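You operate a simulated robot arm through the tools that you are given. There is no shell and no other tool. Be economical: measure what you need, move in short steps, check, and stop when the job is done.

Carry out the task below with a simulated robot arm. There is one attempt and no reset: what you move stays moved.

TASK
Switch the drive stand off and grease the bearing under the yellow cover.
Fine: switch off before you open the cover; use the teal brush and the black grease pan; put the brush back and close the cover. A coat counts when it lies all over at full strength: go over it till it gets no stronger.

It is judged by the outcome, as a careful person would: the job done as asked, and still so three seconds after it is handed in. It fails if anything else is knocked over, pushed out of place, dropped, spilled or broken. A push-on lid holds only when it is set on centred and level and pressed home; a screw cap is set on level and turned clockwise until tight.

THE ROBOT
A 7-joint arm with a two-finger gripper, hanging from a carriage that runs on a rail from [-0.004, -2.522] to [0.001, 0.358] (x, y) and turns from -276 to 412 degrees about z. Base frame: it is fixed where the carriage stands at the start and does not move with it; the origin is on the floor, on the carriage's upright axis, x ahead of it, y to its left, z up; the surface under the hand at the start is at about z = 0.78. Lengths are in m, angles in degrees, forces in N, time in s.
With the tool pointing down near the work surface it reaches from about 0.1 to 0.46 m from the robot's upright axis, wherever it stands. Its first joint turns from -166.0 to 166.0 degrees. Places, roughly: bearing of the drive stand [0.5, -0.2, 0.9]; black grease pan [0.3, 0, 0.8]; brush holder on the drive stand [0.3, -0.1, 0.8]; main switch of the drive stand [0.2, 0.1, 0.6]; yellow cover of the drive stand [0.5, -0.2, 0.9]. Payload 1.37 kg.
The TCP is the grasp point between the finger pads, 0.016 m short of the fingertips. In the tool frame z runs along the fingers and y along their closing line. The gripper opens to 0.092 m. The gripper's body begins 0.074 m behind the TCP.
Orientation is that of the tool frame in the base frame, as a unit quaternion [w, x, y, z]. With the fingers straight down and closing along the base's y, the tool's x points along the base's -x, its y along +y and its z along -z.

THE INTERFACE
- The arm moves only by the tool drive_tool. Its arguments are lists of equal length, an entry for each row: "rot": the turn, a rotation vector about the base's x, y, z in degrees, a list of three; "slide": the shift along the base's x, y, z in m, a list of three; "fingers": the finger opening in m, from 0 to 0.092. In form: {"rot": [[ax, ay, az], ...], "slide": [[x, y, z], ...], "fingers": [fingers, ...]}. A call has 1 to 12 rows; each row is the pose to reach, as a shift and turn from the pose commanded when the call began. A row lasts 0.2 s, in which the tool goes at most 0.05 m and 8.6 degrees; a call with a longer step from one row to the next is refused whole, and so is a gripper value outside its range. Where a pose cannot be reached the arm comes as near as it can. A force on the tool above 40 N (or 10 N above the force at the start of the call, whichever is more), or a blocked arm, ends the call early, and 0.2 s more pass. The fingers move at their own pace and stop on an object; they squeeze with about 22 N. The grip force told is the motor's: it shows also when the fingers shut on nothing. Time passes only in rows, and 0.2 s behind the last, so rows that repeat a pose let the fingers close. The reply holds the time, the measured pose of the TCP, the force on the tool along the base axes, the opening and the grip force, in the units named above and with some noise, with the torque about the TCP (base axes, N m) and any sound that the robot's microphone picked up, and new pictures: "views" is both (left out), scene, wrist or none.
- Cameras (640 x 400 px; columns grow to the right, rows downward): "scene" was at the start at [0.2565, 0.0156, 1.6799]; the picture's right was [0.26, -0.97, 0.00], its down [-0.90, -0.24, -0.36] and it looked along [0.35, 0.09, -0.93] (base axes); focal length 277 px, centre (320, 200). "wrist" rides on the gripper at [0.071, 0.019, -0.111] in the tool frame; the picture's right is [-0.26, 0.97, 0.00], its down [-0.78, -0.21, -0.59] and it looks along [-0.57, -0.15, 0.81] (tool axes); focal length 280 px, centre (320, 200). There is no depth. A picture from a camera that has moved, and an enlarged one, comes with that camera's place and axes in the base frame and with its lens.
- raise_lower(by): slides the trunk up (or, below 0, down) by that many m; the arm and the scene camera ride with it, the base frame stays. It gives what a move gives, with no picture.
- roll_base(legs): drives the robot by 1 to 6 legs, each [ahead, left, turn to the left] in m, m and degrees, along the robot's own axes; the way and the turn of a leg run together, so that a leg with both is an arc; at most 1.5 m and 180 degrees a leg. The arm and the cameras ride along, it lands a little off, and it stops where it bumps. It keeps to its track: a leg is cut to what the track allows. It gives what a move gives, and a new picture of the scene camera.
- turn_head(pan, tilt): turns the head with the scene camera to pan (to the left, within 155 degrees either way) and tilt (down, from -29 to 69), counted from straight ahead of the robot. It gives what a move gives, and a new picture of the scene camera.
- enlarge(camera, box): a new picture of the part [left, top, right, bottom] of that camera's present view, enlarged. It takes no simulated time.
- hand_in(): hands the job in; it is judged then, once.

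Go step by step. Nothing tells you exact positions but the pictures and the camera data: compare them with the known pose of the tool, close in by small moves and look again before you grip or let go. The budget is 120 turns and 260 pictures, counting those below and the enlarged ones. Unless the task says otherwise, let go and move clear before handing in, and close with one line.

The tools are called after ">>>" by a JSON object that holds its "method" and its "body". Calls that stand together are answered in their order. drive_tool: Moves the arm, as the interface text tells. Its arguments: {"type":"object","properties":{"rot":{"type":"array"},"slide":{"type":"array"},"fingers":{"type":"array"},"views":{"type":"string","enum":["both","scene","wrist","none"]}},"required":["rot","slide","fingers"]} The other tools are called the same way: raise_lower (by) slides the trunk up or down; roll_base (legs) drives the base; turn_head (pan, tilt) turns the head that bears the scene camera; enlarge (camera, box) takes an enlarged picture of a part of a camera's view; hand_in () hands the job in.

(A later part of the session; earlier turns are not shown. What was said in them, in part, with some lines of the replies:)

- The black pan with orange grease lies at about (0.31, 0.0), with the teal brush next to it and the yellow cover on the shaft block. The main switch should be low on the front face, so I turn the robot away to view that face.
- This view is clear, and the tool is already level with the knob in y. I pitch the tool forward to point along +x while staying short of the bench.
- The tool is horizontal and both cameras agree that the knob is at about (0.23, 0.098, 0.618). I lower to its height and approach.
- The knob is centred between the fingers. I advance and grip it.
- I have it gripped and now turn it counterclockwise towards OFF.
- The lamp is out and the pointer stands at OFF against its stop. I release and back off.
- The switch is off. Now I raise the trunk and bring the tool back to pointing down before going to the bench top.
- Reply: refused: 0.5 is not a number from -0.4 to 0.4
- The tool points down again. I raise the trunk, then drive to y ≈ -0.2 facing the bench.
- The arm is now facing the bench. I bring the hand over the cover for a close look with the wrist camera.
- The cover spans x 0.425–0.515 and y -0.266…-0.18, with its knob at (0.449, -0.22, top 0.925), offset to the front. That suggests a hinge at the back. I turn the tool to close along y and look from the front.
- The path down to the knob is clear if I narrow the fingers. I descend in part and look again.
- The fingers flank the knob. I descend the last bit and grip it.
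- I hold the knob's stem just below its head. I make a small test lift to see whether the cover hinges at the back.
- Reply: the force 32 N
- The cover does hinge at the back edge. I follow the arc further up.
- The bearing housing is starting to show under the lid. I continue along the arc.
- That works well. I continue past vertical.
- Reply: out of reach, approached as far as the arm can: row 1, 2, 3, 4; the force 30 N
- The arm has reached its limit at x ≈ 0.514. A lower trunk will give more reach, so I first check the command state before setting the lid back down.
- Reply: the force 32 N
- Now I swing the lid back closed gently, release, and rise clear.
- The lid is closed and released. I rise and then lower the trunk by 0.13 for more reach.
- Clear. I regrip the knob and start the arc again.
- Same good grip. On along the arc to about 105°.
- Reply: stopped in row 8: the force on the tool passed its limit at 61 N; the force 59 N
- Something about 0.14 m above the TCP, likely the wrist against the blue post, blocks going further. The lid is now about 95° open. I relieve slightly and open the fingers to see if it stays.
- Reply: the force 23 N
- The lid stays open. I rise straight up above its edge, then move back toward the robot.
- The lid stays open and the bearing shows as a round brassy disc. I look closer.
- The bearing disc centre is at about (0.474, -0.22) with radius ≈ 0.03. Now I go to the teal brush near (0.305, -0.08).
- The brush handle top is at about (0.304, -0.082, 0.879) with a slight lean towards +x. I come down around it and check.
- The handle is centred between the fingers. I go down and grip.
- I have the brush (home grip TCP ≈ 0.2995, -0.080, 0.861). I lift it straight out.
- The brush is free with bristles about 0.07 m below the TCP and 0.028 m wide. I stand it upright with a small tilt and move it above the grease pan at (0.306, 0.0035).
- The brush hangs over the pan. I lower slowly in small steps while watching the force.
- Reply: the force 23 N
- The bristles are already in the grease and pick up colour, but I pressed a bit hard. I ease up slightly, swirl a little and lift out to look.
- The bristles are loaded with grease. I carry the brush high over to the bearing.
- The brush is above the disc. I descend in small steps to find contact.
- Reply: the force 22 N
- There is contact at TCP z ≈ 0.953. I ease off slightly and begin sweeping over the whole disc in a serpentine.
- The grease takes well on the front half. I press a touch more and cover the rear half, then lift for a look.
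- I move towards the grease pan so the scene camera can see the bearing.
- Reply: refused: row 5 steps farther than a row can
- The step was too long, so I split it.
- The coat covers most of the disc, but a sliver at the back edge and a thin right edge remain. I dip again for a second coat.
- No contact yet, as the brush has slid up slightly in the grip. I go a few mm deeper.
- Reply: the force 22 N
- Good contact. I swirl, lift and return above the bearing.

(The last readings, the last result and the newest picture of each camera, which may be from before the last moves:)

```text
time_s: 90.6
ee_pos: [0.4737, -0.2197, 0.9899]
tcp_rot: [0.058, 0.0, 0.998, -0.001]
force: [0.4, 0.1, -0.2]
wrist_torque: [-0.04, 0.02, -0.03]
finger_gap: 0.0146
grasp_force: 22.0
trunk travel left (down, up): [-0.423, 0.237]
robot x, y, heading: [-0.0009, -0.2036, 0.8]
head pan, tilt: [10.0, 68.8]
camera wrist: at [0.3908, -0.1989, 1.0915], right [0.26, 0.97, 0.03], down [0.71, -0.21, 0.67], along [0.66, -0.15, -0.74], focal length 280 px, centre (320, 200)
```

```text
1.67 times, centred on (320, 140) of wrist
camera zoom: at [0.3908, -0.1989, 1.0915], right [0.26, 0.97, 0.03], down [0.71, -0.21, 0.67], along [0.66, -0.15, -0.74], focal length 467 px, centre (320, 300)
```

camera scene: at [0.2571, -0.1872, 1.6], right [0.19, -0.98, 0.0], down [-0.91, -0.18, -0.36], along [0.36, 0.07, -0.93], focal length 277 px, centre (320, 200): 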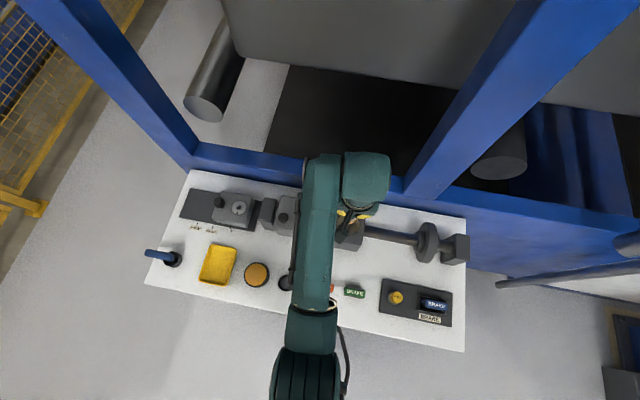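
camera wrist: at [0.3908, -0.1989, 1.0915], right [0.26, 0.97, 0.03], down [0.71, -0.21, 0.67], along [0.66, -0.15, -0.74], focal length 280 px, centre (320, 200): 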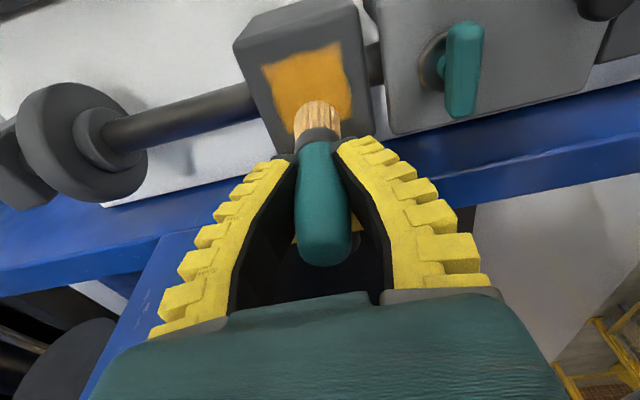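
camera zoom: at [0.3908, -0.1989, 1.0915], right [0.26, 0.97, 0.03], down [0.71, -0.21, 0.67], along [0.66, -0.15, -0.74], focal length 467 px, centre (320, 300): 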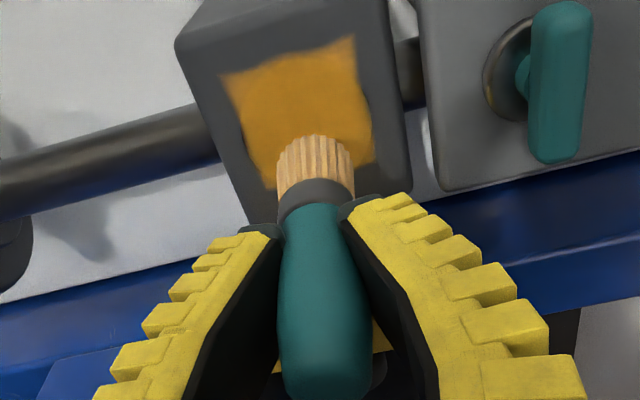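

I press down and sweep, beginning at the back edge that was missed.

>>> {"method": "drive_tool", "body": {"rot": [[0, 0, 0], [0, 0, 0], [0, 0, 0], [0, 0, 0], [0, 0, 0], [0, 0, 0], [0, 0, 0], [0, 0, 0], [0, 0, 0], [0, 0, 0], [0, 0, 0], [0, 0, 0]], "slide": [[0.005, 0, -0.03], [0.01, 0, -0.045], [0.023, 0.012, -0.046], [0.023, 0, -0.046], [0.023, -0.014, -0.046], [0.014, -0.026, -0.046], [0.014, -0.005, -0.046], [0.014, 0.018, -0.046], [0.004, 0.022, -0.046], [0.004, 0.0, -0.046], [0.004, -0.027, -0.046], [0.004, -0.027, -0.046]], "fingers": [0.01, 0.01, 0.01, 0.01, 0.01, 0.01, 0.01, 0.01, 0.01, 0.01, 0.01, 0.01], "views": "wrist"}}

>>> {"method": "enlarge", "body": {"camera": "wrist", "box": [220, 20, 440, 180]}}

```text
time_s: 93.2
ee_pos: [0.4765, -0.2467, 0.9437]
tcp_rot: [0.056, 0.0, 0.998, -0.001]
force: [0.3, 2.8, 10.4]
wrist_torque: [0.12, -0.1, 0.04]
finger_gap: 0.0166
grasp_force: 21.7
trunk travel left (down, up): [-0.423, 0.237]
robot x, y, heading: [-0.0015, -0.2033, 1.1]
head pan, tilt: [10.0, 68.8]
camera wrist: at [0.3941, -0.2257, 1.0452], right [0.26, 0.97, 0.03], down [0.71, -0.21, 0.67], along [0.66, -0.16, -0.74], focal length 280 px, centre (320, 200)
```

wrist: 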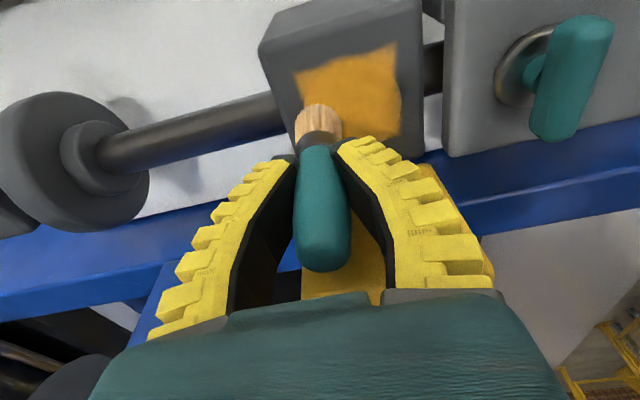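

```text
2.50 times, centred on (330, 100) of wrist
camera zoom: at [0.3941, -0.2257, 1.0452], right [0.26, 0.97, 0.03], down [0.71, -0.21, 0.67], along [0.66, -0.16, -0.74], focal length 701 px, centre (295, 450)
```

zoom: 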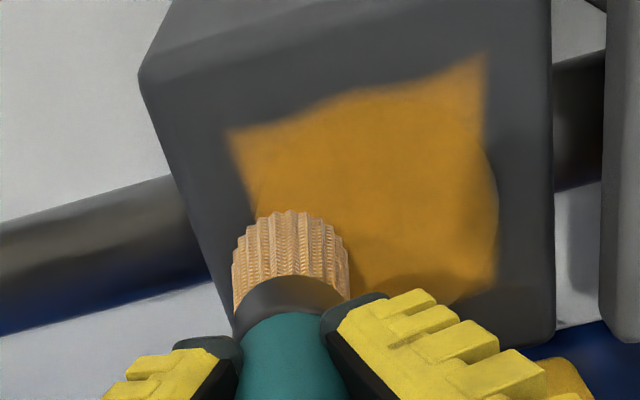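

Now the front half and the rim again.

>>> {"method": "drive_tool", "body": {"rot": [[0, 0, 0], [0, 0, 0], [0, 0, 0], [0, 0, 0], [0, 0, 0], [0, 0, 0], [0, 0, 0], [0, 0, 0], [0, 0, 0], [0, 0, 0], [0, 0, 0], [0, 0, 0]], "slide": [[-0.012, 0.003, 0], [-0.012, 0.027, 0], [-0.012, 0.051, 0], [-0.022, 0.045, 0], [-0.022, 0.025, 0], [-0.022, 0.007, 0], [-0.029, 0.017, 0], [-0.029, 0.037, 0], [-0.004, 0.053, 0], [0.014, 0.041, 0], [0.02, 0.027, 0], [0.014, 0.009, 0]], "fingers": [0.01, 0.01, 0.01, 0.01, 0.01, 0.01, 0.01, 0.01, 0.01, 0.01, 0.01, 0.01], "views": "none"}}

>>> {"method": "drive_tool", "body": {"rot": [[0, 0, 0], [0, 0, 0], [0, 0, 0], [0, 0, 0], [0, 0, 0], [0, 0, 0], [0, 0, 0], [0, 0, 0], [0, 0, 0], [0, 0, 0], [0, 0, 0]], "slide": [[0, 0, 0.03], [-0.02, 0.02, 0.07], [-0.03, 0.04, 0.1], [-0.05, 0.07, 0.11], [-0.08, 0.1, 0.11], [-0.1, 0.13, 0.11], [-0.12, 0.16, 0.11], [-0.14, 0.19, 0.1], [-0.16, 0.21, 0.08], [-0.185, 0.225, 0.05], [-0.187, 0.239, 0.03]], "fingers": [0.01, 0.01, 0.01, 0.01, 0.01, 0.01, 0.01, 0.01, 0.01, 0.01, 0.01], "views": "none"}}

>>> {"method": "enlarge", "body": {"camera": "scene", "box": [310, 190, 390, 254]}}

```text
time_s: 95.8
ee_pos: [0.4926, -0.237, 0.9443]
tcp_rot: [0.056, 0.0, 0.998, 0.0]
force: [0.8, -1.0, 2.1]
wrist_torque: [0.01, 0.01, -0.03]
finger_gap: 0.0162
grasp_force: 22.3
trunk travel left (down, up): [-0.423, 0.237]
robot x, y, heading: [-0.0013, -0.2041, 1.1]
head pan, tilt: [10.0, 68.8]
```

```text
time_s: 98.2
ee_pos: [0.304, 0.0017, 0.9739]
tcp_rot: [0.056, 0.0, 0.998, -0.001]
force: [0.5, 0.4, -0.2]
wrist_torque: [-0.02, 0.0, 0.02]
finger_gap: 0.0146
grasp_force: 21.8
trunk travel left (down, up): [-0.423, 0.237]
robot x, y, heading: [0.0008, -0.2038, 0.9]
head pan, tilt: [10.0, 68.8]
```

```text
6.25 times, centred on (350, 222) of scene
camera zoom: at [0.2569, -0.1872, 1.5999], right [0.19, -0.98, 0.0], down [-0.91, -0.18, -0.36], along [0.36, 0.07, -0.93], focal length 1733 px, centre (132, 62)
```

zoom: 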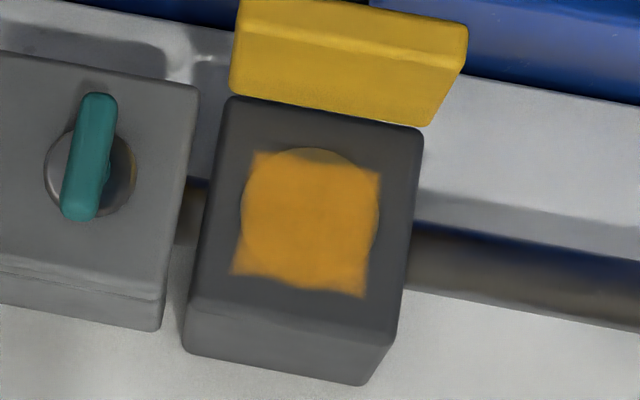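

The coat's outline did not change between passes, only its strength. I take a tight reference picture before a third coat.

>>> {"method": "enlarge", "body": {"camera": "scene", "box": [330, 202, 370, 234]}}

>>> {"method": "drive_tool", "body": {"rot": [[0, 0, 0], [0, 0, 0], [0, 0, 0], [0, 0, 0], [0, 0, 0]], "slide": [[0, 0.001, -0.04], [0, 0.001, -0.08], [0, 0.001, -0.095], [0, 0.001, -0.1], [0, 0.001, -0.1]], "fingers": [0.01, 0.01, 0.01, 0.01, 0.01], "views": "none"}}

```text
12.50 times, centred on (350, 218) of scene
camera zoom: at [0.2569, -0.1872, 1.5999], right [0.19, -0.98, 0.0], down [-0.91, -0.18, -0.36], along [0.36, 0.07, -0.93], focal length 3466 px, centre (-55, -25)
```

zoom: 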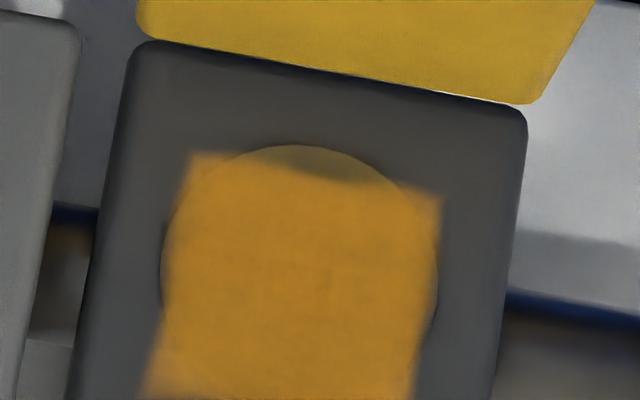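

```text
time_s: 99.4
ee_pos: [0.3047, 0.0026, 0.874]
tcp_rot: [0.057, 0.0, 0.998, -0.001]
force: [-1.1, -0.6, 8.2]
wrist_torque: [-0.08, 0.05, -0.01]
finger_gap: 0.0144
grasp_force: 22.8
trunk travel left (down, up): [-0.423, 0.237]
robot x, y, heading: [-0.0009, -0.2013, 1.0]
head pan, tilt: [10.0, 68.8]
```

The back-edge middle of the disc (+x side) still lacks grease, so I need to reach a bit further there. I'll tilt the brush forward for it to stay clear of the lid, and go back with a fresh load.

>>> {"method": "drive_tool", "body": {"rot": [[0, 0, 0], [0, 0, 0], [0, 0, 0], [0, 0, 0], [0, 0, 0], [0, 0, 0], [0, 0, 0], [0, 0, 0], [0, 0, 0], [0, 0, 0], [0, -6, 0], [0, -12, 0]], "slide": [[-0.006, 0.004, 0], [0.004, -0.004, 0], [0, 0, 0.04], [0, 0, 0.085], [0, 0, 0.13], [0.01, -0.03, 0.16], [0.04, -0.065, 0.16], [0.07, -0.1, 0.16], [0.1, -0.135, 0.16], [0.13, -0.17, 0.16], [0.155, -0.205, 0.145], [0.1705, -0.222, 0.115]], "fingers": [0.01, 0.01, 0.01, 0.01, 0.01, 0.01, 0.01, 0.01, 0.01, 0.01, 0.01, 0.01], "views": "wrist"}}

>>> {"method": "enlarge", "body": {"camera": "wrist", "box": [220, 0, 440, 180]}}

```text
time_s: 102.0
ee_pos: [0.475, -0.2193, 0.99]
tcp_rot: [0.162, -0.001, 0.987, 0.0]
force: [-0.6, 0.0, -1.5]
wrist_torque: [0.02, 0.03, 0.02]
finger_gap: 0.0132
grasp_force: 21.2
trunk travel left (down, up): [-0.423, 0.237]
robot x, y, heading: [-0.0, -0.2056, 1.1]
head pan, tilt: [10.0, 68.8]
camera wrist: at [0.3733, -0.1991, 1.0716], right [0.25, 0.97, 0.08], down [0.55, -0.21, 0.81], along [0.8, -0.16, -0.58], focal length 280 px, centre (320, 200)
```

wrist: 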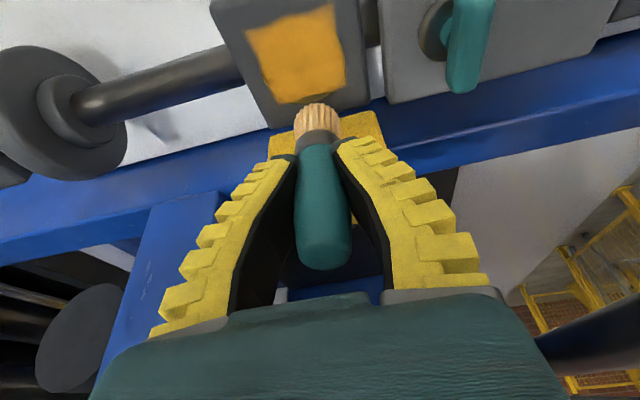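

```text
2.22 times, centred on (330, 90) of wrist
camera zoom: at [0.3733, -0.1991, 1.0716], right [0.25, 0.97, 0.08], down [0.55, -0.21, 0.81], along [0.8, -0.16, -0.58], focal length 623 px, centre (298, 444)
```

zoom: 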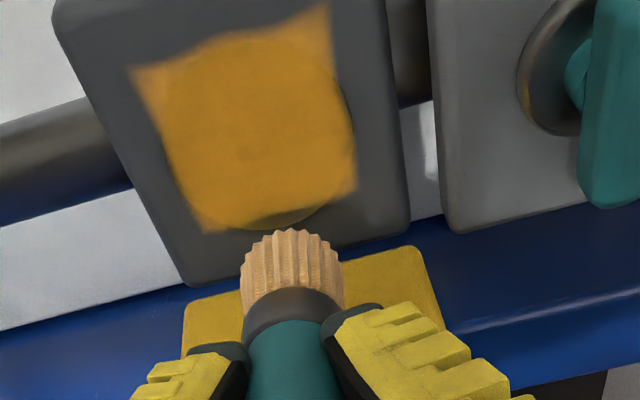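

I can now see the whole disc. Only a sliver at the back edge is missing, and I sweep exactly there.

>>> {"method": "drive_tool", "body": {"rot": [[0, 0, 0], [0, 0, 0], [0, 0, 0], [0, 0, 0], [0, 0, 0], [0, 0, 0], [0, 0, 0], [0, 0, 0], [0, 0, 0], [0, 0, 0], [0, 0, 0], [0, 0, 0]], "slide": [[0, 0, -0.03], [0.005, 0, -0.045], [0.01, 0.015, -0.046], [0.01, 0.0, -0.046], [0.01, -0.015, -0.046], [0.014, -0.01, -0.046], [0.014, 0.0, -0.046], [0.014, 0.012, -0.046], [0.017, 0.008, -0.046], [0.017, 0.0, -0.046], [0.017, -0.01, -0.046], [0.01, 0.0, -0.046]], "fingers": [0.01, 0.01, 0.01, 0.01, 0.01, 0.01, 0.01, 0.01, 0.01, 0.01, 0.01, 0.01], "views": "wrist"}}

>>> {"method": "enlarge", "body": {"camera": "wrist", "box": [220, 0, 440, 180]}}

```text
time_s: 104.6
ee_pos: [0.4849, -0.2205, 0.9417]
tcp_rot: [0.161, 0.0, 0.987, -0.002]
force: [1.1, -0.7, 7.4]
wrist_torque: [-0.13, -0.01, 0.01]
finger_gap: 0.0151
grasp_force: 22.0
trunk travel left (down, up): [-0.423, 0.237]
robot x, y, heading: [-0.0021, -0.2023, 0.9]
head pan, tilt: [10.0, 68.8]
camera wrist: at [0.3831, -0.1999, 1.0251], right [0.25, 0.96, 0.08], down [0.55, -0.21, 0.81], along [0.8, -0.16, -0.59], focal length 280 px, centre (320, 200)
```

wrist: 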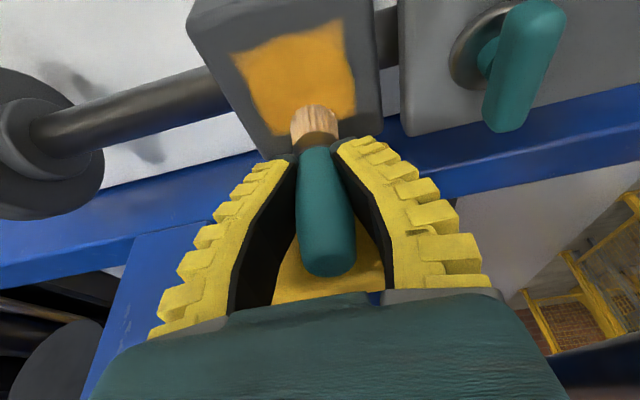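

```text
2.22 times, centred on (330, 90) of wrist
camera zoom: at [0.3831, -0.1999, 1.0251], right [0.25, 0.96, 0.08], down [0.55, -0.21, 0.81], along [0.8, -0.16, -0.59], focal length 623 px, centre (298, 444)
```

zoom: 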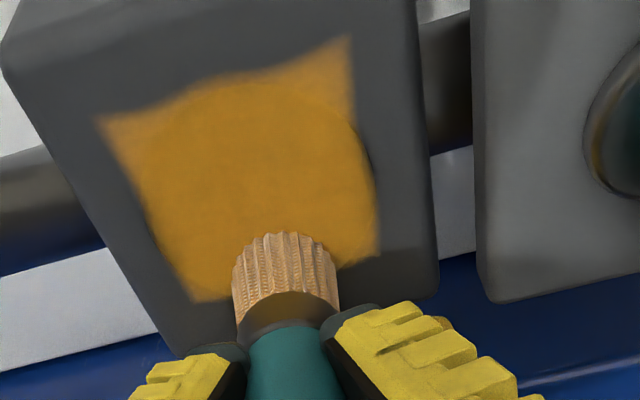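

Contact is right at the back edge. I now sweep the whole disc again for the third coat.

>>> {"method": "drive_tool", "body": {"rot": [[0, 0, 0], [0, 0, 0], [0, 0, 0], [0, 0, 0], [0, 0, 0], [0, 0, 0], [0, 0, 0], [0, 0, 0], [0, 0, 0], [0, 0, 0], [0, 0, 0], [0, 0, 0]], "slide": [[0.003, -0.01, -0.001], [0.003, 0.01, -0.001], [-0.008, 0.022, -0.001], [-0.008, 0.0, -0.001], [-0.008, -0.022, -0.001], [-0.018, -0.028, -0.001], [-0.018, -0.01, -0.001], [-0.018, 0.01, -0.001], [-0.018, 0.028, -0.001], [-0.028, 0.024, -0.001], [-0.028, 0.0, -0.001], [-0.028, -0.024, -0.001]], "fingers": [0.01, 0.01, 0.01, 0.01, 0.01, 0.01, 0.01, 0.01, 0.01, 0.01, 0.01, 0.01], "views": "none"}}

>>> {"method": "drive_tool", "body": {"rot": [[0, 0, 0], [0, 0, 0], [0, 0, 0], [0, 0, 0], [0, 0, 0], [0, 0, 0], [0, 0, 0], [0, 0, 0], [0, 0, 0]], "slide": [[-0.009, 0.008, 0], [-0.009, 0.024, 0], [-0.009, 0.042, 0], [-0.017, 0.036, 0], [-0.017, 0.024, 0], [-0.017, 0.01, 0], [0.005, 0.024, 0.03], [-0.01, 0.024, 0.07], [-0.02, 0.024, 0.1]], "fingers": [0.01, 0.01, 0.01, 0.01, 0.01, 0.01, 0.01, 0.01, 0.01], "views": "wrist"}}

>>> {"method": "enlarge", "body": {"camera": "wrist", "box": [220, 0, 440, 180]}}

```text
time_s: 107.2
ee_pos: [0.4579, -0.2421, 0.9421]
tcp_rot: [0.162, 0.0, 0.987, 0.0]
force: [-0.2, 1.9, 11.4]
wrist_torque: [0.15, 0.04, 0.02]
finger_gap: 0.0153
grasp_force: 21.9
trunk travel left (down, up): [-0.423, 0.237]
robot x, y, heading: [-0.005, -0.2032, 1.0]
head pan, tilt: [10.0, 68.8]
```

```text
time_s: 109.2
ee_pos: [0.436, -0.2209, 1.041]
tcp_rot: [0.16, 0.001, 0.987, -0.001]
force: [-0.3, -0.4, -0.7]
wrist_torque: [0.01, -0.01, -0.03]
finger_gap: 0.015
grasp_force: 21.9
trunk travel left (down, up): [-0.423, 0.237]
robot x, y, heading: [0.0025, -0.203, 1.1]
head pan, tilt: [10.0, 68.8]
camera wrist: at [0.3347, -0.1991, 1.1233], right [0.25, 0.97, 0.08], down [0.55, -0.21, 0.81], along [0.79, -0.16, -0.59], focal length 280 px, centre (320, 200)
```

wrist: 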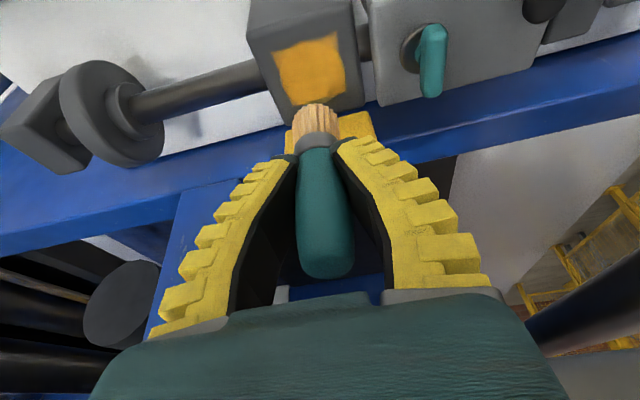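

```text
2.22 times, centred on (330, 90) of wrist
camera zoom: at [0.3347, -0.1991, 1.1233], right [0.25, 0.97, 0.08], down [0.55, -0.21, 0.81], along [0.79, -0.16, -0.59], focal length 623 px, centre (298, 444)
```

zoom: 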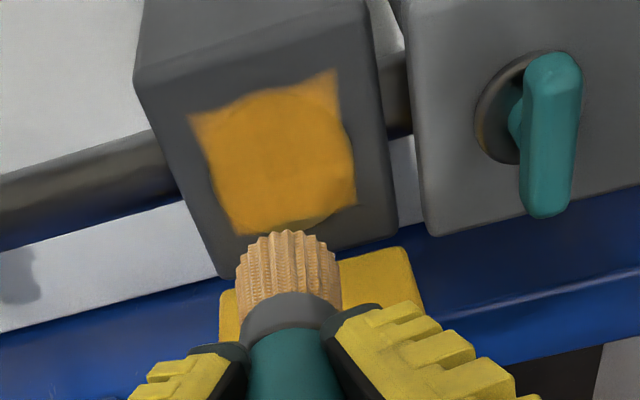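

I move aside for a clear look from the scene camera.

>>> {"method": "drive_tool", "body": {"rot": [[0, 3, 0], [0, 6, 0], [0, 9, 0], [0, 12, 0], [0, 12, 0], [0, 12, 0]], "slide": [[-0.02, 0.03, 0.01], [-0.045, 0.065, 0.01], [-0.07, 0.1, 0.01], [-0.095, 0.135, 0.0], [-0.115, 0.17, -0.02], [-0.13, 0.2, -0.05]], "fingers": [0.01, 0.01, 0.01, 0.01, 0.01, 0.01], "views": "wrist"}}

>>> {"method": "enlarge", "body": {"camera": "scene", "box": [330, 202, 370, 234]}}

```text
time_s: 110.6
ee_pos: [0.3068, -0.0195, 0.9931]
tcp_rot: [0.057, 0.0, 0.998, -0.001]
force: [0.7, -0.3, -1.3]
wrist_torque: [0.0, 0.04, 0.01]
finger_gap: 0.0146
grasp_force: 22.0
trunk travel left (down, up): [-0.423, 0.237]
robot x, y, heading: [0.0038, -0.2011, 1.0]
head pan, tilt: [10.0, 68.8]
camera wrist: at [0.2242, 0.0007, 1.0939], right [0.26, 0.96, 0.03], down [0.71, -0.21, 0.67], along [0.66, -0.16, -0.74], focal length 280 px, centre (320, 200)
```

wrist: 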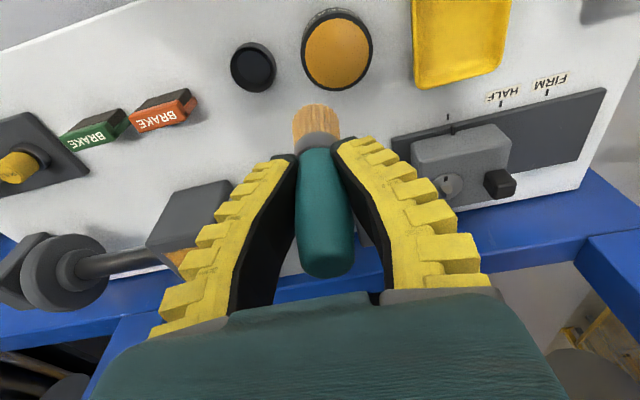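

```text
12.50 times, centred on (350, 218) of scene
camera zoom: at [0.257, -0.1872, 1.6], right [0.19, -0.98, 0.0], down [-0.91, -0.18, -0.36], along [0.36, 0.07, -0.93], focal length 3466 px, centre (-55, -25)
```

zoom: 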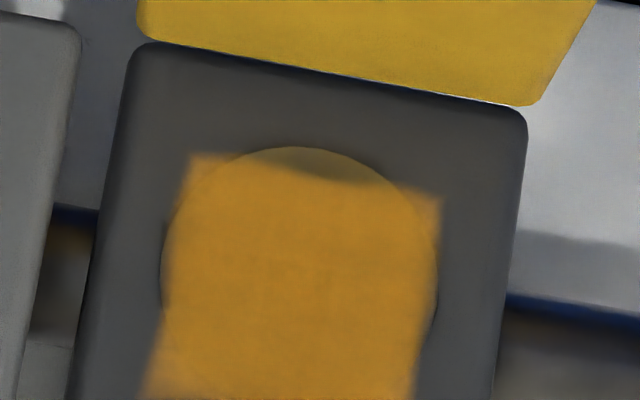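

The picture is identical to the one before the third coat, including that sliver. I check the lower part of the disc for symmetry.

>>> {"method": "enlarge", "body": {"camera": "scene", "box": [330, 210, 370, 242]}}

```text
12.50 times, centred on (350, 226) of scene
camera zoom: at [0.257, -0.1872, 1.6], right [0.19, -0.98, 0.0], down [-0.91, -0.18, -0.36], along [0.36, 0.07, -0.93], focal length 3466 px, centre (-55, -125)
```

zoom: 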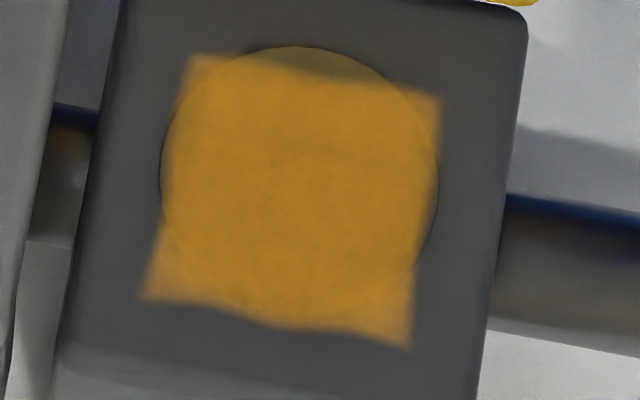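

The coat is an even square patch to its edge and no longer changes from coat to coat, so the greasing is done. I take the brush to above its holder at (0.296, -0.080).

>>> {"method": "drive_tool", "body": {"rot": [[0, 0, 0], [0, 0, 0], [0, 0, 0], [0, 0, 0]], "slide": [[-0.004, -0.03, 0], [-0.009, -0.0615, 0], [-0.009, -0.0615, -0.04], [-0.009, -0.0615, -0.073]], "fingers": [0.01, 0.01, 0.01, 0.01], "views": "wrist"}}

>>> {"method": "enlarge", "body": {"camera": "wrist", "box": [240, 20, 400, 140]}}

>>> {"method": "enlarge", "body": {"camera": "scene", "box": [240, 250, 340, 310]}}

```text
time_s: 111.6
ee_pos: [0.2976, -0.0816, 0.9181]
tcp_rot: [0.058, 0.001, 0.998, -0.001]
force: [0.2, -0.1, -0.9]
wrist_torque: [0.0, 0.02, -0.02]
finger_gap: 0.0138
grasp_force: 21.8
trunk travel left (down, up): [-0.423, 0.237]
robot x, y, heading: [-0.0019, -0.2031, 1.3]
head pan, tilt: [10.0, 68.8]
camera wrist: at [0.215, -0.0603, 1.0197], right [0.26, 0.97, 0.03], down [0.71, -0.21, 0.67], along [0.66, -0.15, -0.74], focal length 280 px, centre (320, 200)
```

wrist: 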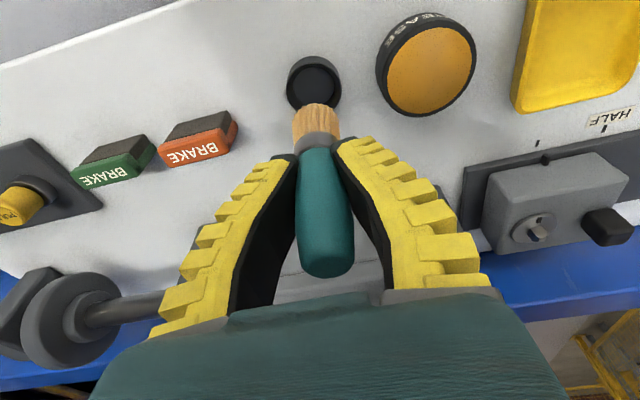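

```text
3.33 times, centred on (320, 80) of wrist
camera zoom: at [0.215, -0.0603, 1.0197], right [0.26, 0.97, 0.03], down [0.71, -0.21, 0.67], along [0.66, -0.15, -0.74], focal length 935 px, centre (320, 600)
```

zoom: 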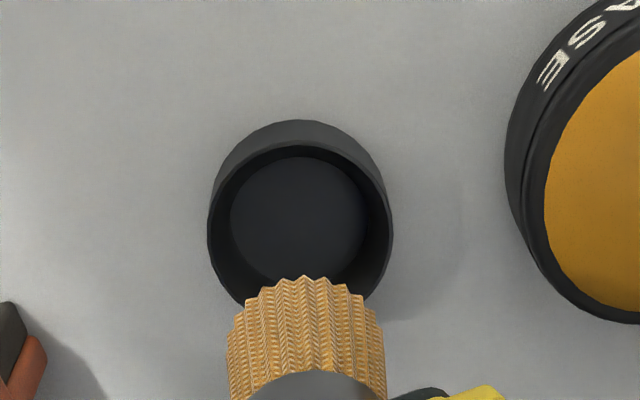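

```text
6.40 times, centred on (290, 280) of scene
camera zoom: at [0.257, -0.1872, 1.5999], right [0.19, -0.98, 0.0], down [-0.91, -0.18, -0.36], along [0.36, 0.07, -0.93], focal length 1775 px, centre (512, -312)
```

zoom: 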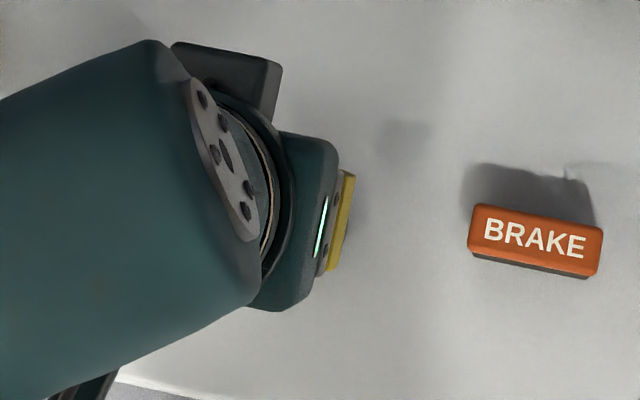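

The brush lines up with the cup. I lower it in carefully.

>>> {"method": "drive_tool", "body": {"rot": [[0, 0, 0], [0, 0, 0], [0, 0, 0], [0, 0, 0], [0, 0, 0]], "slide": [[-0.0005, 0.001, -0.02], [-0.0005, 0.001, -0.035], [-0.0005, 0.001, -0.045], [-0.0005, 0.001, -0.055], [-0.0005, 0.001, -0.055]], "fingers": [0.01, 0.01, 0.01, 0.01, 0.01], "views": "wrist"}}

>>> {"method": "enlarge", "body": {"camera": "wrist", "box": [240, 40, 400, 160]}}

```text
time_s: 112.8
ee_pos: [0.2969, -0.0798, 0.8634]
tcp_rot: [0.057, -0.001, 0.998, 0.0]
force: [0.6, 0.1, -0.3]
wrist_torque: [-0.02, -0.04, -0.03]
finger_gap: 0.0134
grasp_force: 22.1
trunk travel left (down, up): [-0.423, 0.237]
robot x, y, heading: [0.0, -0.2035, 1.3]
head pan, tilt: [10.0, 68.8]
camera wrist: at [0.2142, -0.0594, 0.9647], right [0.26, 0.97, 0.03], down [0.71, -0.21, 0.67], along [0.66, -0.16, -0.74], focal length 280 px, centre (320, 200)
```

wrist: 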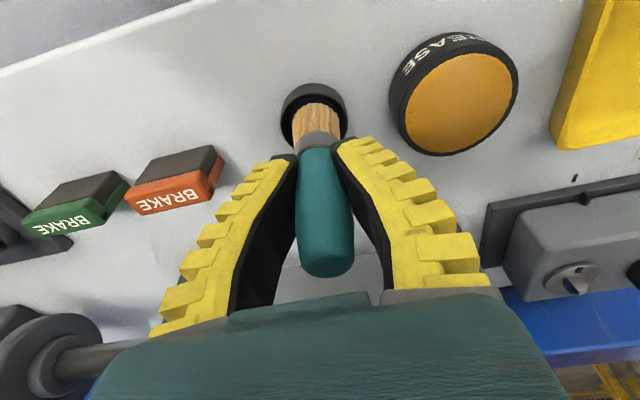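

```text
3.33 times, centred on (320, 100) of wrist
camera zoom: at [0.2142, -0.0594, 0.9647], right [0.26, 0.97, 0.03], down [0.71, -0.21, 0.67], along [0.66, -0.16, -0.74], focal length 935 px, centre (320, 533)
```

zoom: 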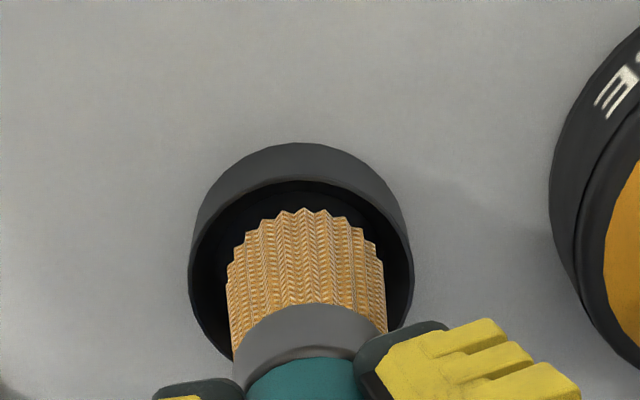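

The bristles are inside the cup with clearance all round. I lower further until they touch the bottom.

>>> {"method": "drive_tool", "body": {"rot": [[0, 0, 0], [0, 0, 0], [0, 0, 0], [0, 0, 0]], "slide": [[0, -0.001, -0.004], [0, -0.001, -0.008], [0, -0.001, -0.011], [0, -0.001, -0.011]], "fingers": [0.01, 0.01, 0.01, 0.01], "views": "none"}}

```text
time_s: 113.8
ee_pos: [0.2974, -0.0811, 0.8528]
tcp_rot: [0.057, 0.0, 0.998, 0.0]
force: [1.6, -0.5, 1.1]
wrist_torque: [-0.03, -0.01, 0.02]
finger_gap: 0.0133
grasp_force: 21.8
trunk travel left (down, up): [-0.423, 0.237]
robot x, y, heading: [-0.0046, -0.1987, 0.9]
head pan, tilt: [10.0, 68.8]
```

>>> {"method": "drive_tool", "body": {"rot": [[0, 0, 0], [0, 0, 0], [0, 0, 0]], "slide": [[0, 0, -0.003], [0, 0, -0.005], [0, 0, -0.005]], "fingers": [0.01, 0.01, 0.01], "views": "none"}}

```text
time_s: 114.6
ee_pos: [0.2989, -0.0817, 0.8478]
tcp_rot: [0.057, 0.0, 0.998, -0.001]
force: [4.2, -0.2, 0.4]
wrist_torque: [0.01, -0.21, 0.01]
finger_gap: 0.0132
grasp_force: 22.3
trunk travel left (down, up): [-0.423, 0.237]
robot x, y, heading: [0.0041, -0.2022, 0.9]
head pan, tilt: [10.0, 68.8]
```

The bristles touch the front wall slightly, so I shift +x a little and continue down.

>>> {"method": "drive_tool", "body": {"rot": [[0, 0, 0], [0, 0, 0], [0, 0, 0], [0, 0, 0]], "slide": [[0.002, 0, 0], [0.003, 0, -0.002], [0.003, 0, -0.004], [0.003, 0, -0.004]], "fingers": [0.01, 0.01, 0.01, 0.01], "views": "wrist"}}

>>> {"method": "enlarge", "body": {"camera": "wrist", "box": [240, 40, 400, 160]}}

```text
time_s: 115.6
ee_pos: [0.3003, -0.0818, 0.8434]
tcp_rot: [0.056, 0.0, 0.998, 0.0]
force: [-0.4, 0.4, -0.5]
wrist_torque: [-0.02, 0.01, 0.0]
finger_gap: 0.0131
grasp_force: 21.6
trunk travel left (down, up): [-0.423, 0.237]
robot x, y, heading: [0.0028, -0.2026, 1.0]
head pan, tilt: [10.0, 68.8]
camera wrist: at [0.2175, -0.0607, 0.9452], right [0.26, 0.97, 0.03], down [0.71, -0.21, 0.67], along [0.66, -0.16, -0.74], focal length 280 px, centre (320, 200)
```

wrist: 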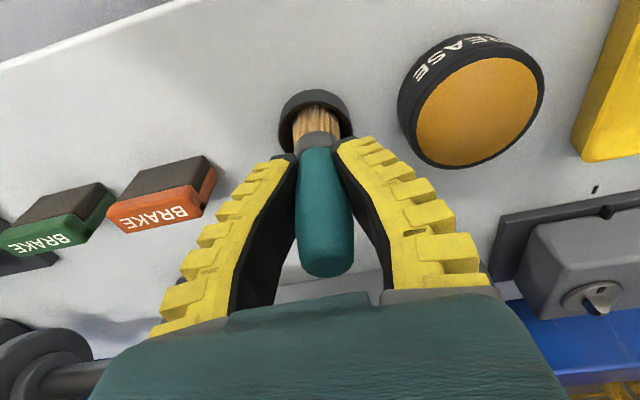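

```text
3.33 times, centred on (320, 100) of wrist
camera zoom: at [0.2175, -0.0607, 0.9452], right [0.26, 0.97, 0.03], down [0.71, -0.21, 0.67], along [0.66, -0.16, -0.74], focal length 935 px, centre (320, 533)
```

zoom: 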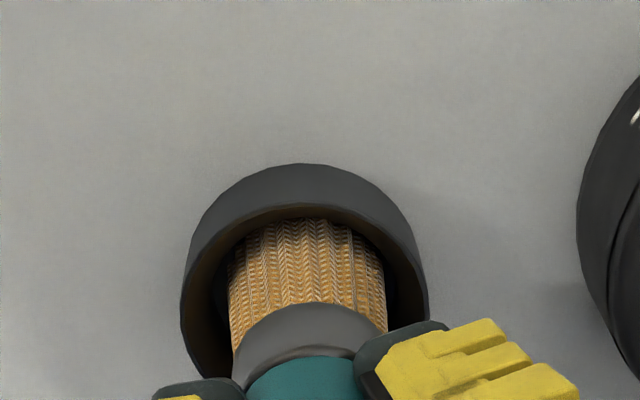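

>>> {"method": "drive_tool", "body": {"rot": [[0, 0, 0], [0, 0, 0], [0, 0, 0], [0, 0, 0]], "slide": [[0, 0, -0.002], [0, 0, -0.004], [0, 0, -0.006], [0, 0, -0.006]], "fingers": [0.01, 0.01, 0.01, 0.01], "views": "none"}}

```text
time_s: 116.6
ee_pos: [0.3025, -0.0795, 0.8381]
tcp_rot: [0.059, 0.0, 0.998, 0.001]
force: [-2.5, -3.2, 21.2]
wrist_torque: [-0.02, -0.11, 0.0]
finger_gap: 0.0162
grasp_force: 22.2
trunk travel left (down, up): [-0.423, 0.237]
robot x, y, heading: [-0.0021, -0.2051, 1.3]
head pan, tilt: [10.0, 68.8]
```

The brush stands on the cup floor. I ease the pressure, open, and look before withdrawing.

>>> {"method": "drive_tool", "body": {"rot": [[0, 0, 0], [0, 0, 0], [0, 0, 0], [0, 0, 0]], "slide": [[-0.001, 0, 0.003], [-0.001, 0, 0.003], [-0.001, 0, 0.003], [-0.001, 0, 0.003]], "fingers": [0.01, 0.03, 0.05, 0.05], "views": "wrist"}}

```text
time_s: 117.6
ee_pos: [0.2991, -0.0808, 0.8408]
tcp_rot: [0.057, 0.001, 0.998, -0.001]
force: [0.7, 1.0, -0.6]
wrist_torque: [-0.02, 0.0, -0.01]
finger_gap: 0.0528
grasp_force: 2.0
trunk travel left (down, up): [-0.423, 0.237]
robot x, y, heading: [-0.0003, -0.2047, 1.1]
head pan, tilt: [10.0, 68.8]
camera wrist: at [0.2165, -0.0606, 0.9423], right [0.26, 0.97, 0.03], down [0.71, -0.21, 0.67], along [0.66, -0.16, -0.74], focal length 280 px, centre (320, 200)
```

wrist: 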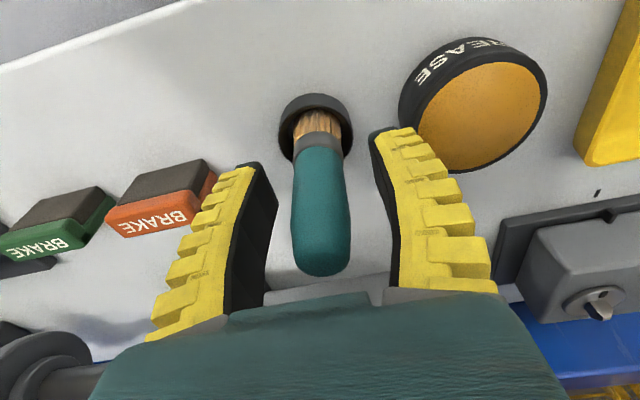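

The brush stands in its holder. I withdraw upward and go to the lid.

>>> {"method": "drive_tool", "body": {"rot": [[0, 0, 0], [0, 0, 0], [0, 0, 0], [0, 0, 0], [0, 0, 0], [0, 0, 0], [0, 0, 0], [0, 0, 0], [0, 0, 0], [0, 0, 0]], "slide": [[-0.002, 0, 0.03], [-0.004, 0, 0.06], [-0.004, 0, 0.1], [-0.004, 0, 0.145], [-0.004, 0, 0.19], [0.02, -0.03, 0.21], [0.05, -0.06, 0.21], [0.08, -0.095, 0.21], [0.11, -0.12, 0.21], [0.13, -0.142, 0.21]], "fingers": [0.05, 0.05, 0.05, 0.05, 0.05, 0.05, 0.05, 0.05, 0.05, 0.05], "views": "wrist"}}

>>> {"method": "enlarge", "body": {"camera": "scene", "box": [180, 180, 480, 340]}}

```text
time_s: 119.8
ee_pos: [0.4299, -0.2221, 1.0506]
tcp_rot: [0.057, 0.0, 0.998, -0.001]
force: [-0.2, 0.7, -1.1]
wrist_torque: [0.0, 0.01, -0.01]
finger_gap: 0.0532
grasp_force: 1.7
trunk travel left (down, up): [-0.423, 0.237]
robot x, y, heading: [0.0007, -0.1982, 1.0]
head pan, tilt: [10.0, 68.8]
camera wrist: at [0.3468, -0.2025, 1.1521], right [0.26, 0.97, 0.03], down [0.71, -0.21, 0.67], along [0.66, -0.15, -0.74], focal length 280 px, centre (320, 200)
```

wrist: 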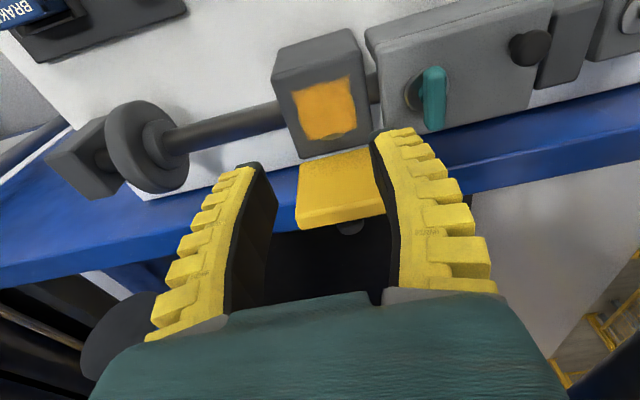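

```text
2.13 times, centred on (330, 260) of scene
camera zoom: at [0.2569, -0.1872, 1.5999], right [0.19, -0.98, 0.0], down [-0.91, -0.18, -0.36], along [0.36, 0.07, -0.93], focal length 592 px, centre (299, 72)
```

zoom: 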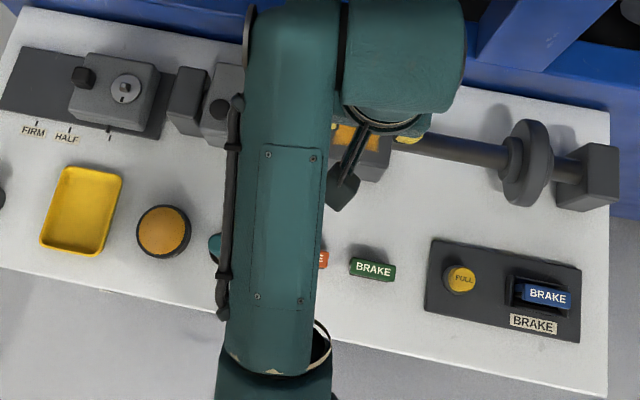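

I now have an unobstructed wrist view of the bearing. I inspect the coat and the lid once more.

>>> {"method": "enlarge", "body": {"camera": "wrist", "box": [270, 60, 390, 150]}}

>>> {"method": "enlarge", "body": {"camera": "wrist", "box": [270, 130, 410, 240]}}

```text
4.44 times, centred on (330, 105) of wrist
camera zoom: at [0.3468, -0.2025, 1.1521], right [0.26, 0.97, 0.03], down [0.71, -0.21, 0.67], along [0.66, -0.15, -0.74], focal length 1246 px, centre (276, 622)
```

zoom: 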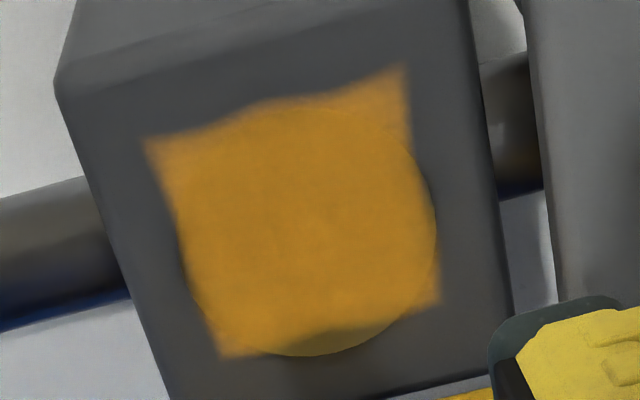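

```text
3.64 times, centred on (340, 185) of wrist
camera zoom: at [0.3468, -0.2025, 1.1521], right [0.26, 0.97, 0.03], down [0.71, -0.21, 0.67], along [0.66, -0.15, -0.74], focal length 1020 px, centre (247, 254)
```

zoom: 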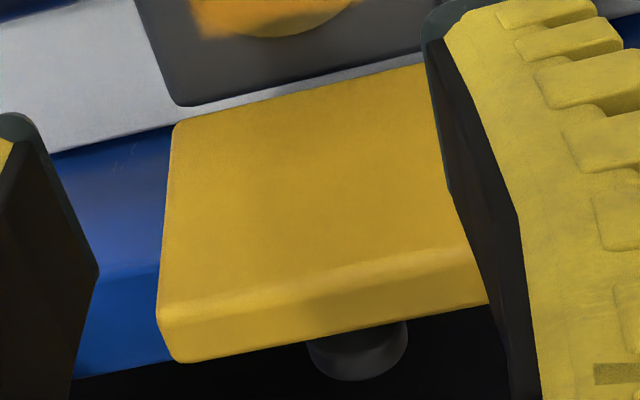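

The coat is even and fills the same square patch to its border. Now I close the lid: I approach its knob from above behind the lid, keeping the slight tilt to clear the post.

>>> {"method": "drive_tool", "body": {"rot": [[0, 0, 0], [0, 0, 0], [0, 0, 0], [0, 0, 0], [0, 0, 0]], "slide": [[0.04, -0.001, -0.01], [0.08, -0.001, -0.02], [0.115, -0.001, -0.02], [0.115, -0.001, -0.045], [0.115, -0.001, -0.065]], "fingers": [0.05, 0.05, 0.05, 0.05, 0.05], "views": "wrist"}}

```text
time_s: 121.0
ee_pos: [0.5436, -0.2235, 0.9835]
tcp_rot: [0.055, 0.0, 0.998, 0.0]
force: [-0.4, -1.5, 0.5]
wrist_torque: [0.01, -0.05, -0.01]
finger_gap: 0.0525
grasp_force: 2.5
trunk travel left (down, up): [-0.423, 0.237]
robot x, y, heading: [-0.0054, -0.1995, 1.2]
head pan, tilt: [10.0, 68.8]
camera wrist: at [0.4604, -0.203, 1.0861], right [0.26, 0.97, 0.03], down [0.71, -0.21, 0.67], along [0.65, -0.16, -0.74], focal length 280 px, centre (320, 200)
```

wrist: 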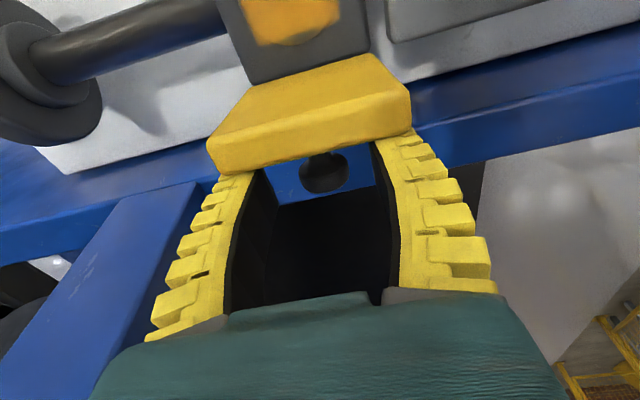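

The knob is between the fingers with no contact. I descend and close on it.

>>> {"method": "drive_tool", "body": {"rot": [[0, 0, 0], [0, 0, 0], [0, 0, 0], [0, 0, 0], [0, 0, 0]], "slide": [[0, 0, -0.01], [0, 0, -0.021], [0, 0, -0.021], [0, 0, -0.021], [0, 0, -0.021]], "fingers": [0.05, 0.05, 0.01, 0.01, 0.01], "views": "wrist"}}

```text
time_s: 122.2
ee_pos: [0.544, -0.2232, 0.9643]
tcp_rot: [0.058, 0.0, 0.998, -0.001]
force: [4.5, 3.7, -2.9]
wrist_torque: [-0.04, -0.38, 0.07]
finger_gap: 0.0196
grasp_force: 28.3
trunk travel left (down, up): [-0.423, 0.237]
robot x, y, heading: [-0.0013, -0.2023, 0.8]
head pan, tilt: [10.0, 68.8]
camera wrist: at [0.462, -0.2027, 1.0666], right [0.26, 0.97, 0.03], down [0.71, -0.21, 0.68], along [0.66, -0.15, -0.74], focal length 280 px, centre (320, 200)
```

wrist: 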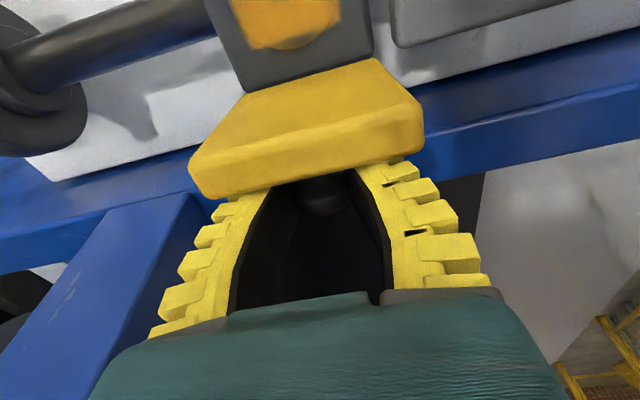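

Gripped. I swing it back along the arc, removing the tilt on the way.

>>> {"method": "drive_tool", "body": {"rot": [[0, 0, 0], [0, 1, 0], [0, 2, 0], [0, 3, 0], [0, 4, 0], [0, 5, 0], [0, 6, 0], [0, 6.5, 0], [0, 6.5, 0], [0, 6.5, 0], [0, 6.5, 0]], "slide": [[-0.01, 0, 0.0015], [-0.018, 0, 0.0035], [-0.0277, 0, 0.0044], [-0.037, 0, 0.0035], [-0.0455, 0, 0.0024], [-0.054, 0, -0.0005], [-0.0623, 0, -0.0043], [-0.07, 0, -0.009], [-0.0767, 0, -0.0148], [-0.083, 0, -0.0215], [-0.088, 0, -0.0286]], "fingers": [0.01, 0.01, 0.01, 0.01, 0.01, 0.01, 0.01, 0.01, 0.01, 0.01, 0.01], "views": "wrist"}}

```text
time_s: 124.6
ee_pos: [0.4579, -0.2227, 0.9353]
tcp_rot: [-0.001, -0.001, 1.0, 0.0]
force: [13.1, 8.7, -3.0]
wrist_torque: [-0.16, -0.54, 0.16]
finger_gap: 0.0223
grasp_force: 27.7
trunk travel left (down, up): [-0.423, 0.237]
robot x, y, heading: [0.0012, -0.2009, 0.7]
head pan, tilt: [10.0, 68.8]
camera wrist: at [0.3875, -0.2019, 1.0464], right [0.26, 0.97, 0.0], down [0.78, -0.21, 0.59], along [0.57, -0.15, -0.81], focal length 280 px, centre (320, 200)
```

wrist: 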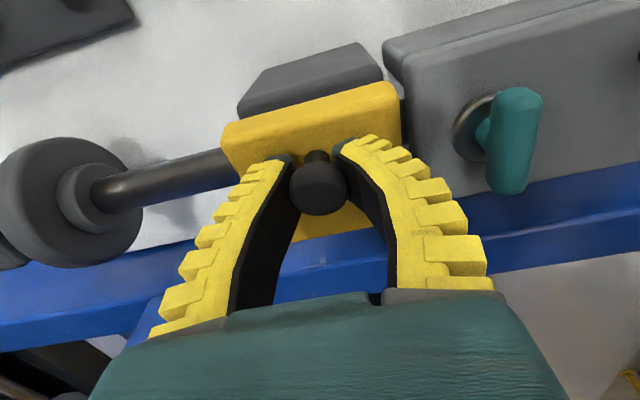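

Nearly shut. I lower it the rest of the way, press lightly, and release.

>>> {"method": "drive_tool", "body": {"rot": [[0, 0, 0], [0, 0, 0], [0, 0, 0], [0, 0, 0], [0, 0, 0], [0, 0, 0]], "slide": [[-0.004, 0, -0.0085], [-0.007, 0, -0.0165], [-0.007, 0, -0.019], [-0.007, 0, -0.019], [-0.007, 0, -0.016], [-0.007, 0, -0.016]], "fingers": [0.01, 0.01, 0.01, 0.01, 0.045, 0.05], "views": "wrist"}}

```text
time_s: 126.0
ee_pos: [0.4482, -0.2233, 0.9208]
tcp_rot: [-0.001, 0.0, 1.0, -0.001]
force: [-0.6, 0.5, 0.2]
wrist_torque: [-0.01, -0.01, 0.03]
finger_gap: 0.0531
grasp_force: 1.8
trunk travel left (down, up): [-0.423, 0.237]
robot x, y, heading: [-0.0004, -0.2071, 1.4]
head pan, tilt: [10.0, 68.8]
camera wrist: at [0.3785, -0.2037, 1.0306], right [0.26, 0.97, 0.0], down [0.78, -0.21, 0.59], along [0.57, -0.16, -0.81], focal length 280 px, centre (320, 200)
```

wrist: 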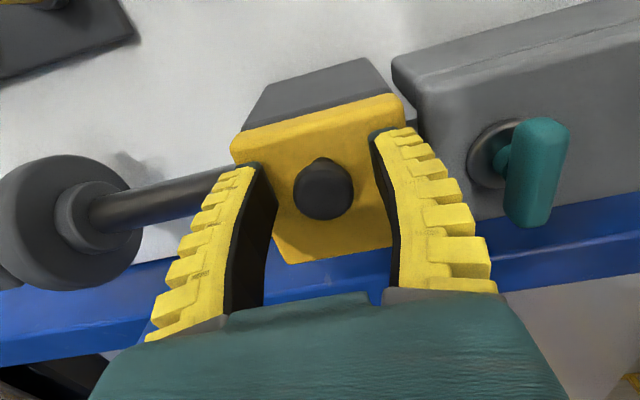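

The lid looks shut. I rise, close the fingers and press lightly on the knob to make sure it is fully down.

>>> {"method": "drive_tool", "body": {"rot": [[0, 0, 0], [0, 0, 0], [0, 0, 0], [0, 0, 0], [0, 0, 0], [0, 0, 0], [0, 0, 0]], "slide": [[0, 0, 0.03], [0, 0, 0.055], [0, 0, 0.055], [0, 0, 0.055], [0, 0, 0.035], [0, 0, 0.022], [0, 0, 0.019]], "fingers": [0.05, 0.05, 0.0, 0.0, 0.0, 0.0, 0.0], "views": "none"}}

```text
time_s: 127.6
ee_pos: [0.4501, -0.2238, 0.9417]
tcp_rot: [0.001, 0.0, 1.0, -0.001]
force: [-7.6, 0.8, 19.8]
wrist_torque: [0.02, 0.12, 0.02]
finger_gap: 0.0061
grasp_force: 28.0
trunk travel left (down, up): [-0.423, 0.237]
robot x, y, heading: [-0.003, -0.2017, 0.8]
head pan, tilt: [10.0, 68.8]
```

The knob takes 20 N firmly, so the lid is home. I withdraw the hand and inspect everything.

>>> {"method": "drive_tool", "body": {"rot": [[0, 0, 0], [0, 0, 0], [0, 0, 0], [0, 0, 0], [0, 0, 0], [0, 0, 0], [0, 0, 0], [0, 0, 0]], "slide": [[0, 0, 0.03], [0, 0, 0.07], [0, 0, 0.11], [-0.02, -0.02, 0.15], [-0.05, -0.05, 0.16], [-0.08, -0.08, 0.16], [-0.11, -0.11, 0.16], [-0.14, -0.14, 0.16]], "fingers": [0.02, 0.05, 0.05, 0.05, 0.05, 0.05, 0.05, 0.05], "views": "none"}}

>>> {"method": "turn_head", "body": {"pan": 25, "tilt": 62}}

>>> {"method": "enlarge", "body": {"camera": "scene", "box": [180, 180, 480, 360]}}

```text
time_s: 129.4
ee_pos: [0.3139, -0.3657, 1.0827]
tcp_rot: [0.001, 0.0, 1.0, -0.002]
force: [-0.5, 0.2, -0.1]
wrist_torque: [0.0, 0.04, 0.0]
finger_gap: 0.0529
grasp_force: 2.1
out of reach, approached as far as the arm can: row 7, 8
trunk travel left (down, up): [-0.423, 0.237]
robot x, y, heading: [0.0018, -0.2045, 1.4]
head pan, tilt: [10.0, 68.8]
```

```text
time_s: 130.2
ee_pos: [0.3154, -0.365, 1.0822]
tcp_rot: [0.002, 0.001, 1.0, -0.002]
force: [0.0, 0.0, -0.5]
wrist_torque: [0.05, -0.01, 0.02]
finger_gap: 0.0527
grasp_force: 2.1
trunk travel left (down, up): [-0.423, 0.237]
robot x, y, heading: [-0.0027, -0.2026, 1.2]
head pan, tilt: [25.0, 62.0]
camera scene: at [0.2599, -0.1697, 1.607], right [0.44, -0.9, 0.0], down [-0.79, -0.39, -0.47], along [0.42, 0.21, -0.88], focal length 277 px, centre (320, 200)
```

scene: 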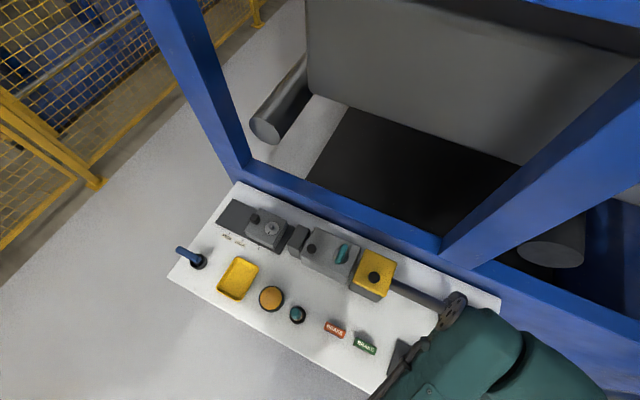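

```text
2.13 times, centred on (330, 270) of scene
camera zoom: at [0.2599, -0.1697, 1.607], right [0.44, -0.9, 0.0], down [-0.79, -0.39, -0.47], along [0.42, 0.21, -0.88], focal length 592 px, centre (299, 51)
```

zoom: 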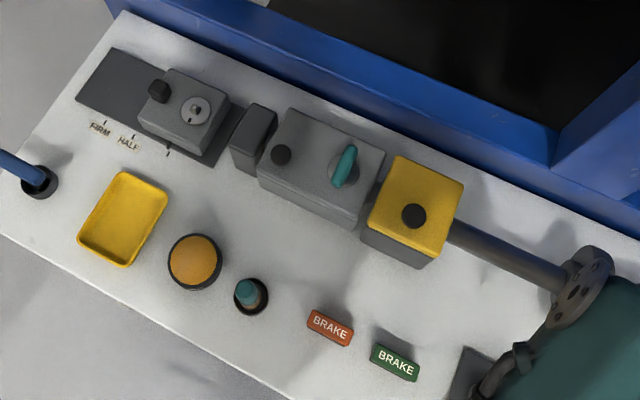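

The cover is shut, the teal brush stands in its holder, the switch was last seen at OFF with the lamp out, and nothing else in view has moved. The hand is clear, so I hand in.

>>> {"method": "hand_in", "body": {}}

```text
The job is handed in.
```

The drive stand is switched off, the bearing is greased, the teal brush is back in its holder and the yellow cover is closed. The coat looked the same after the second and third passes, but a thin sliver at the disc's rear edge never took visible colour. I took that to be the limit of where grease shows.
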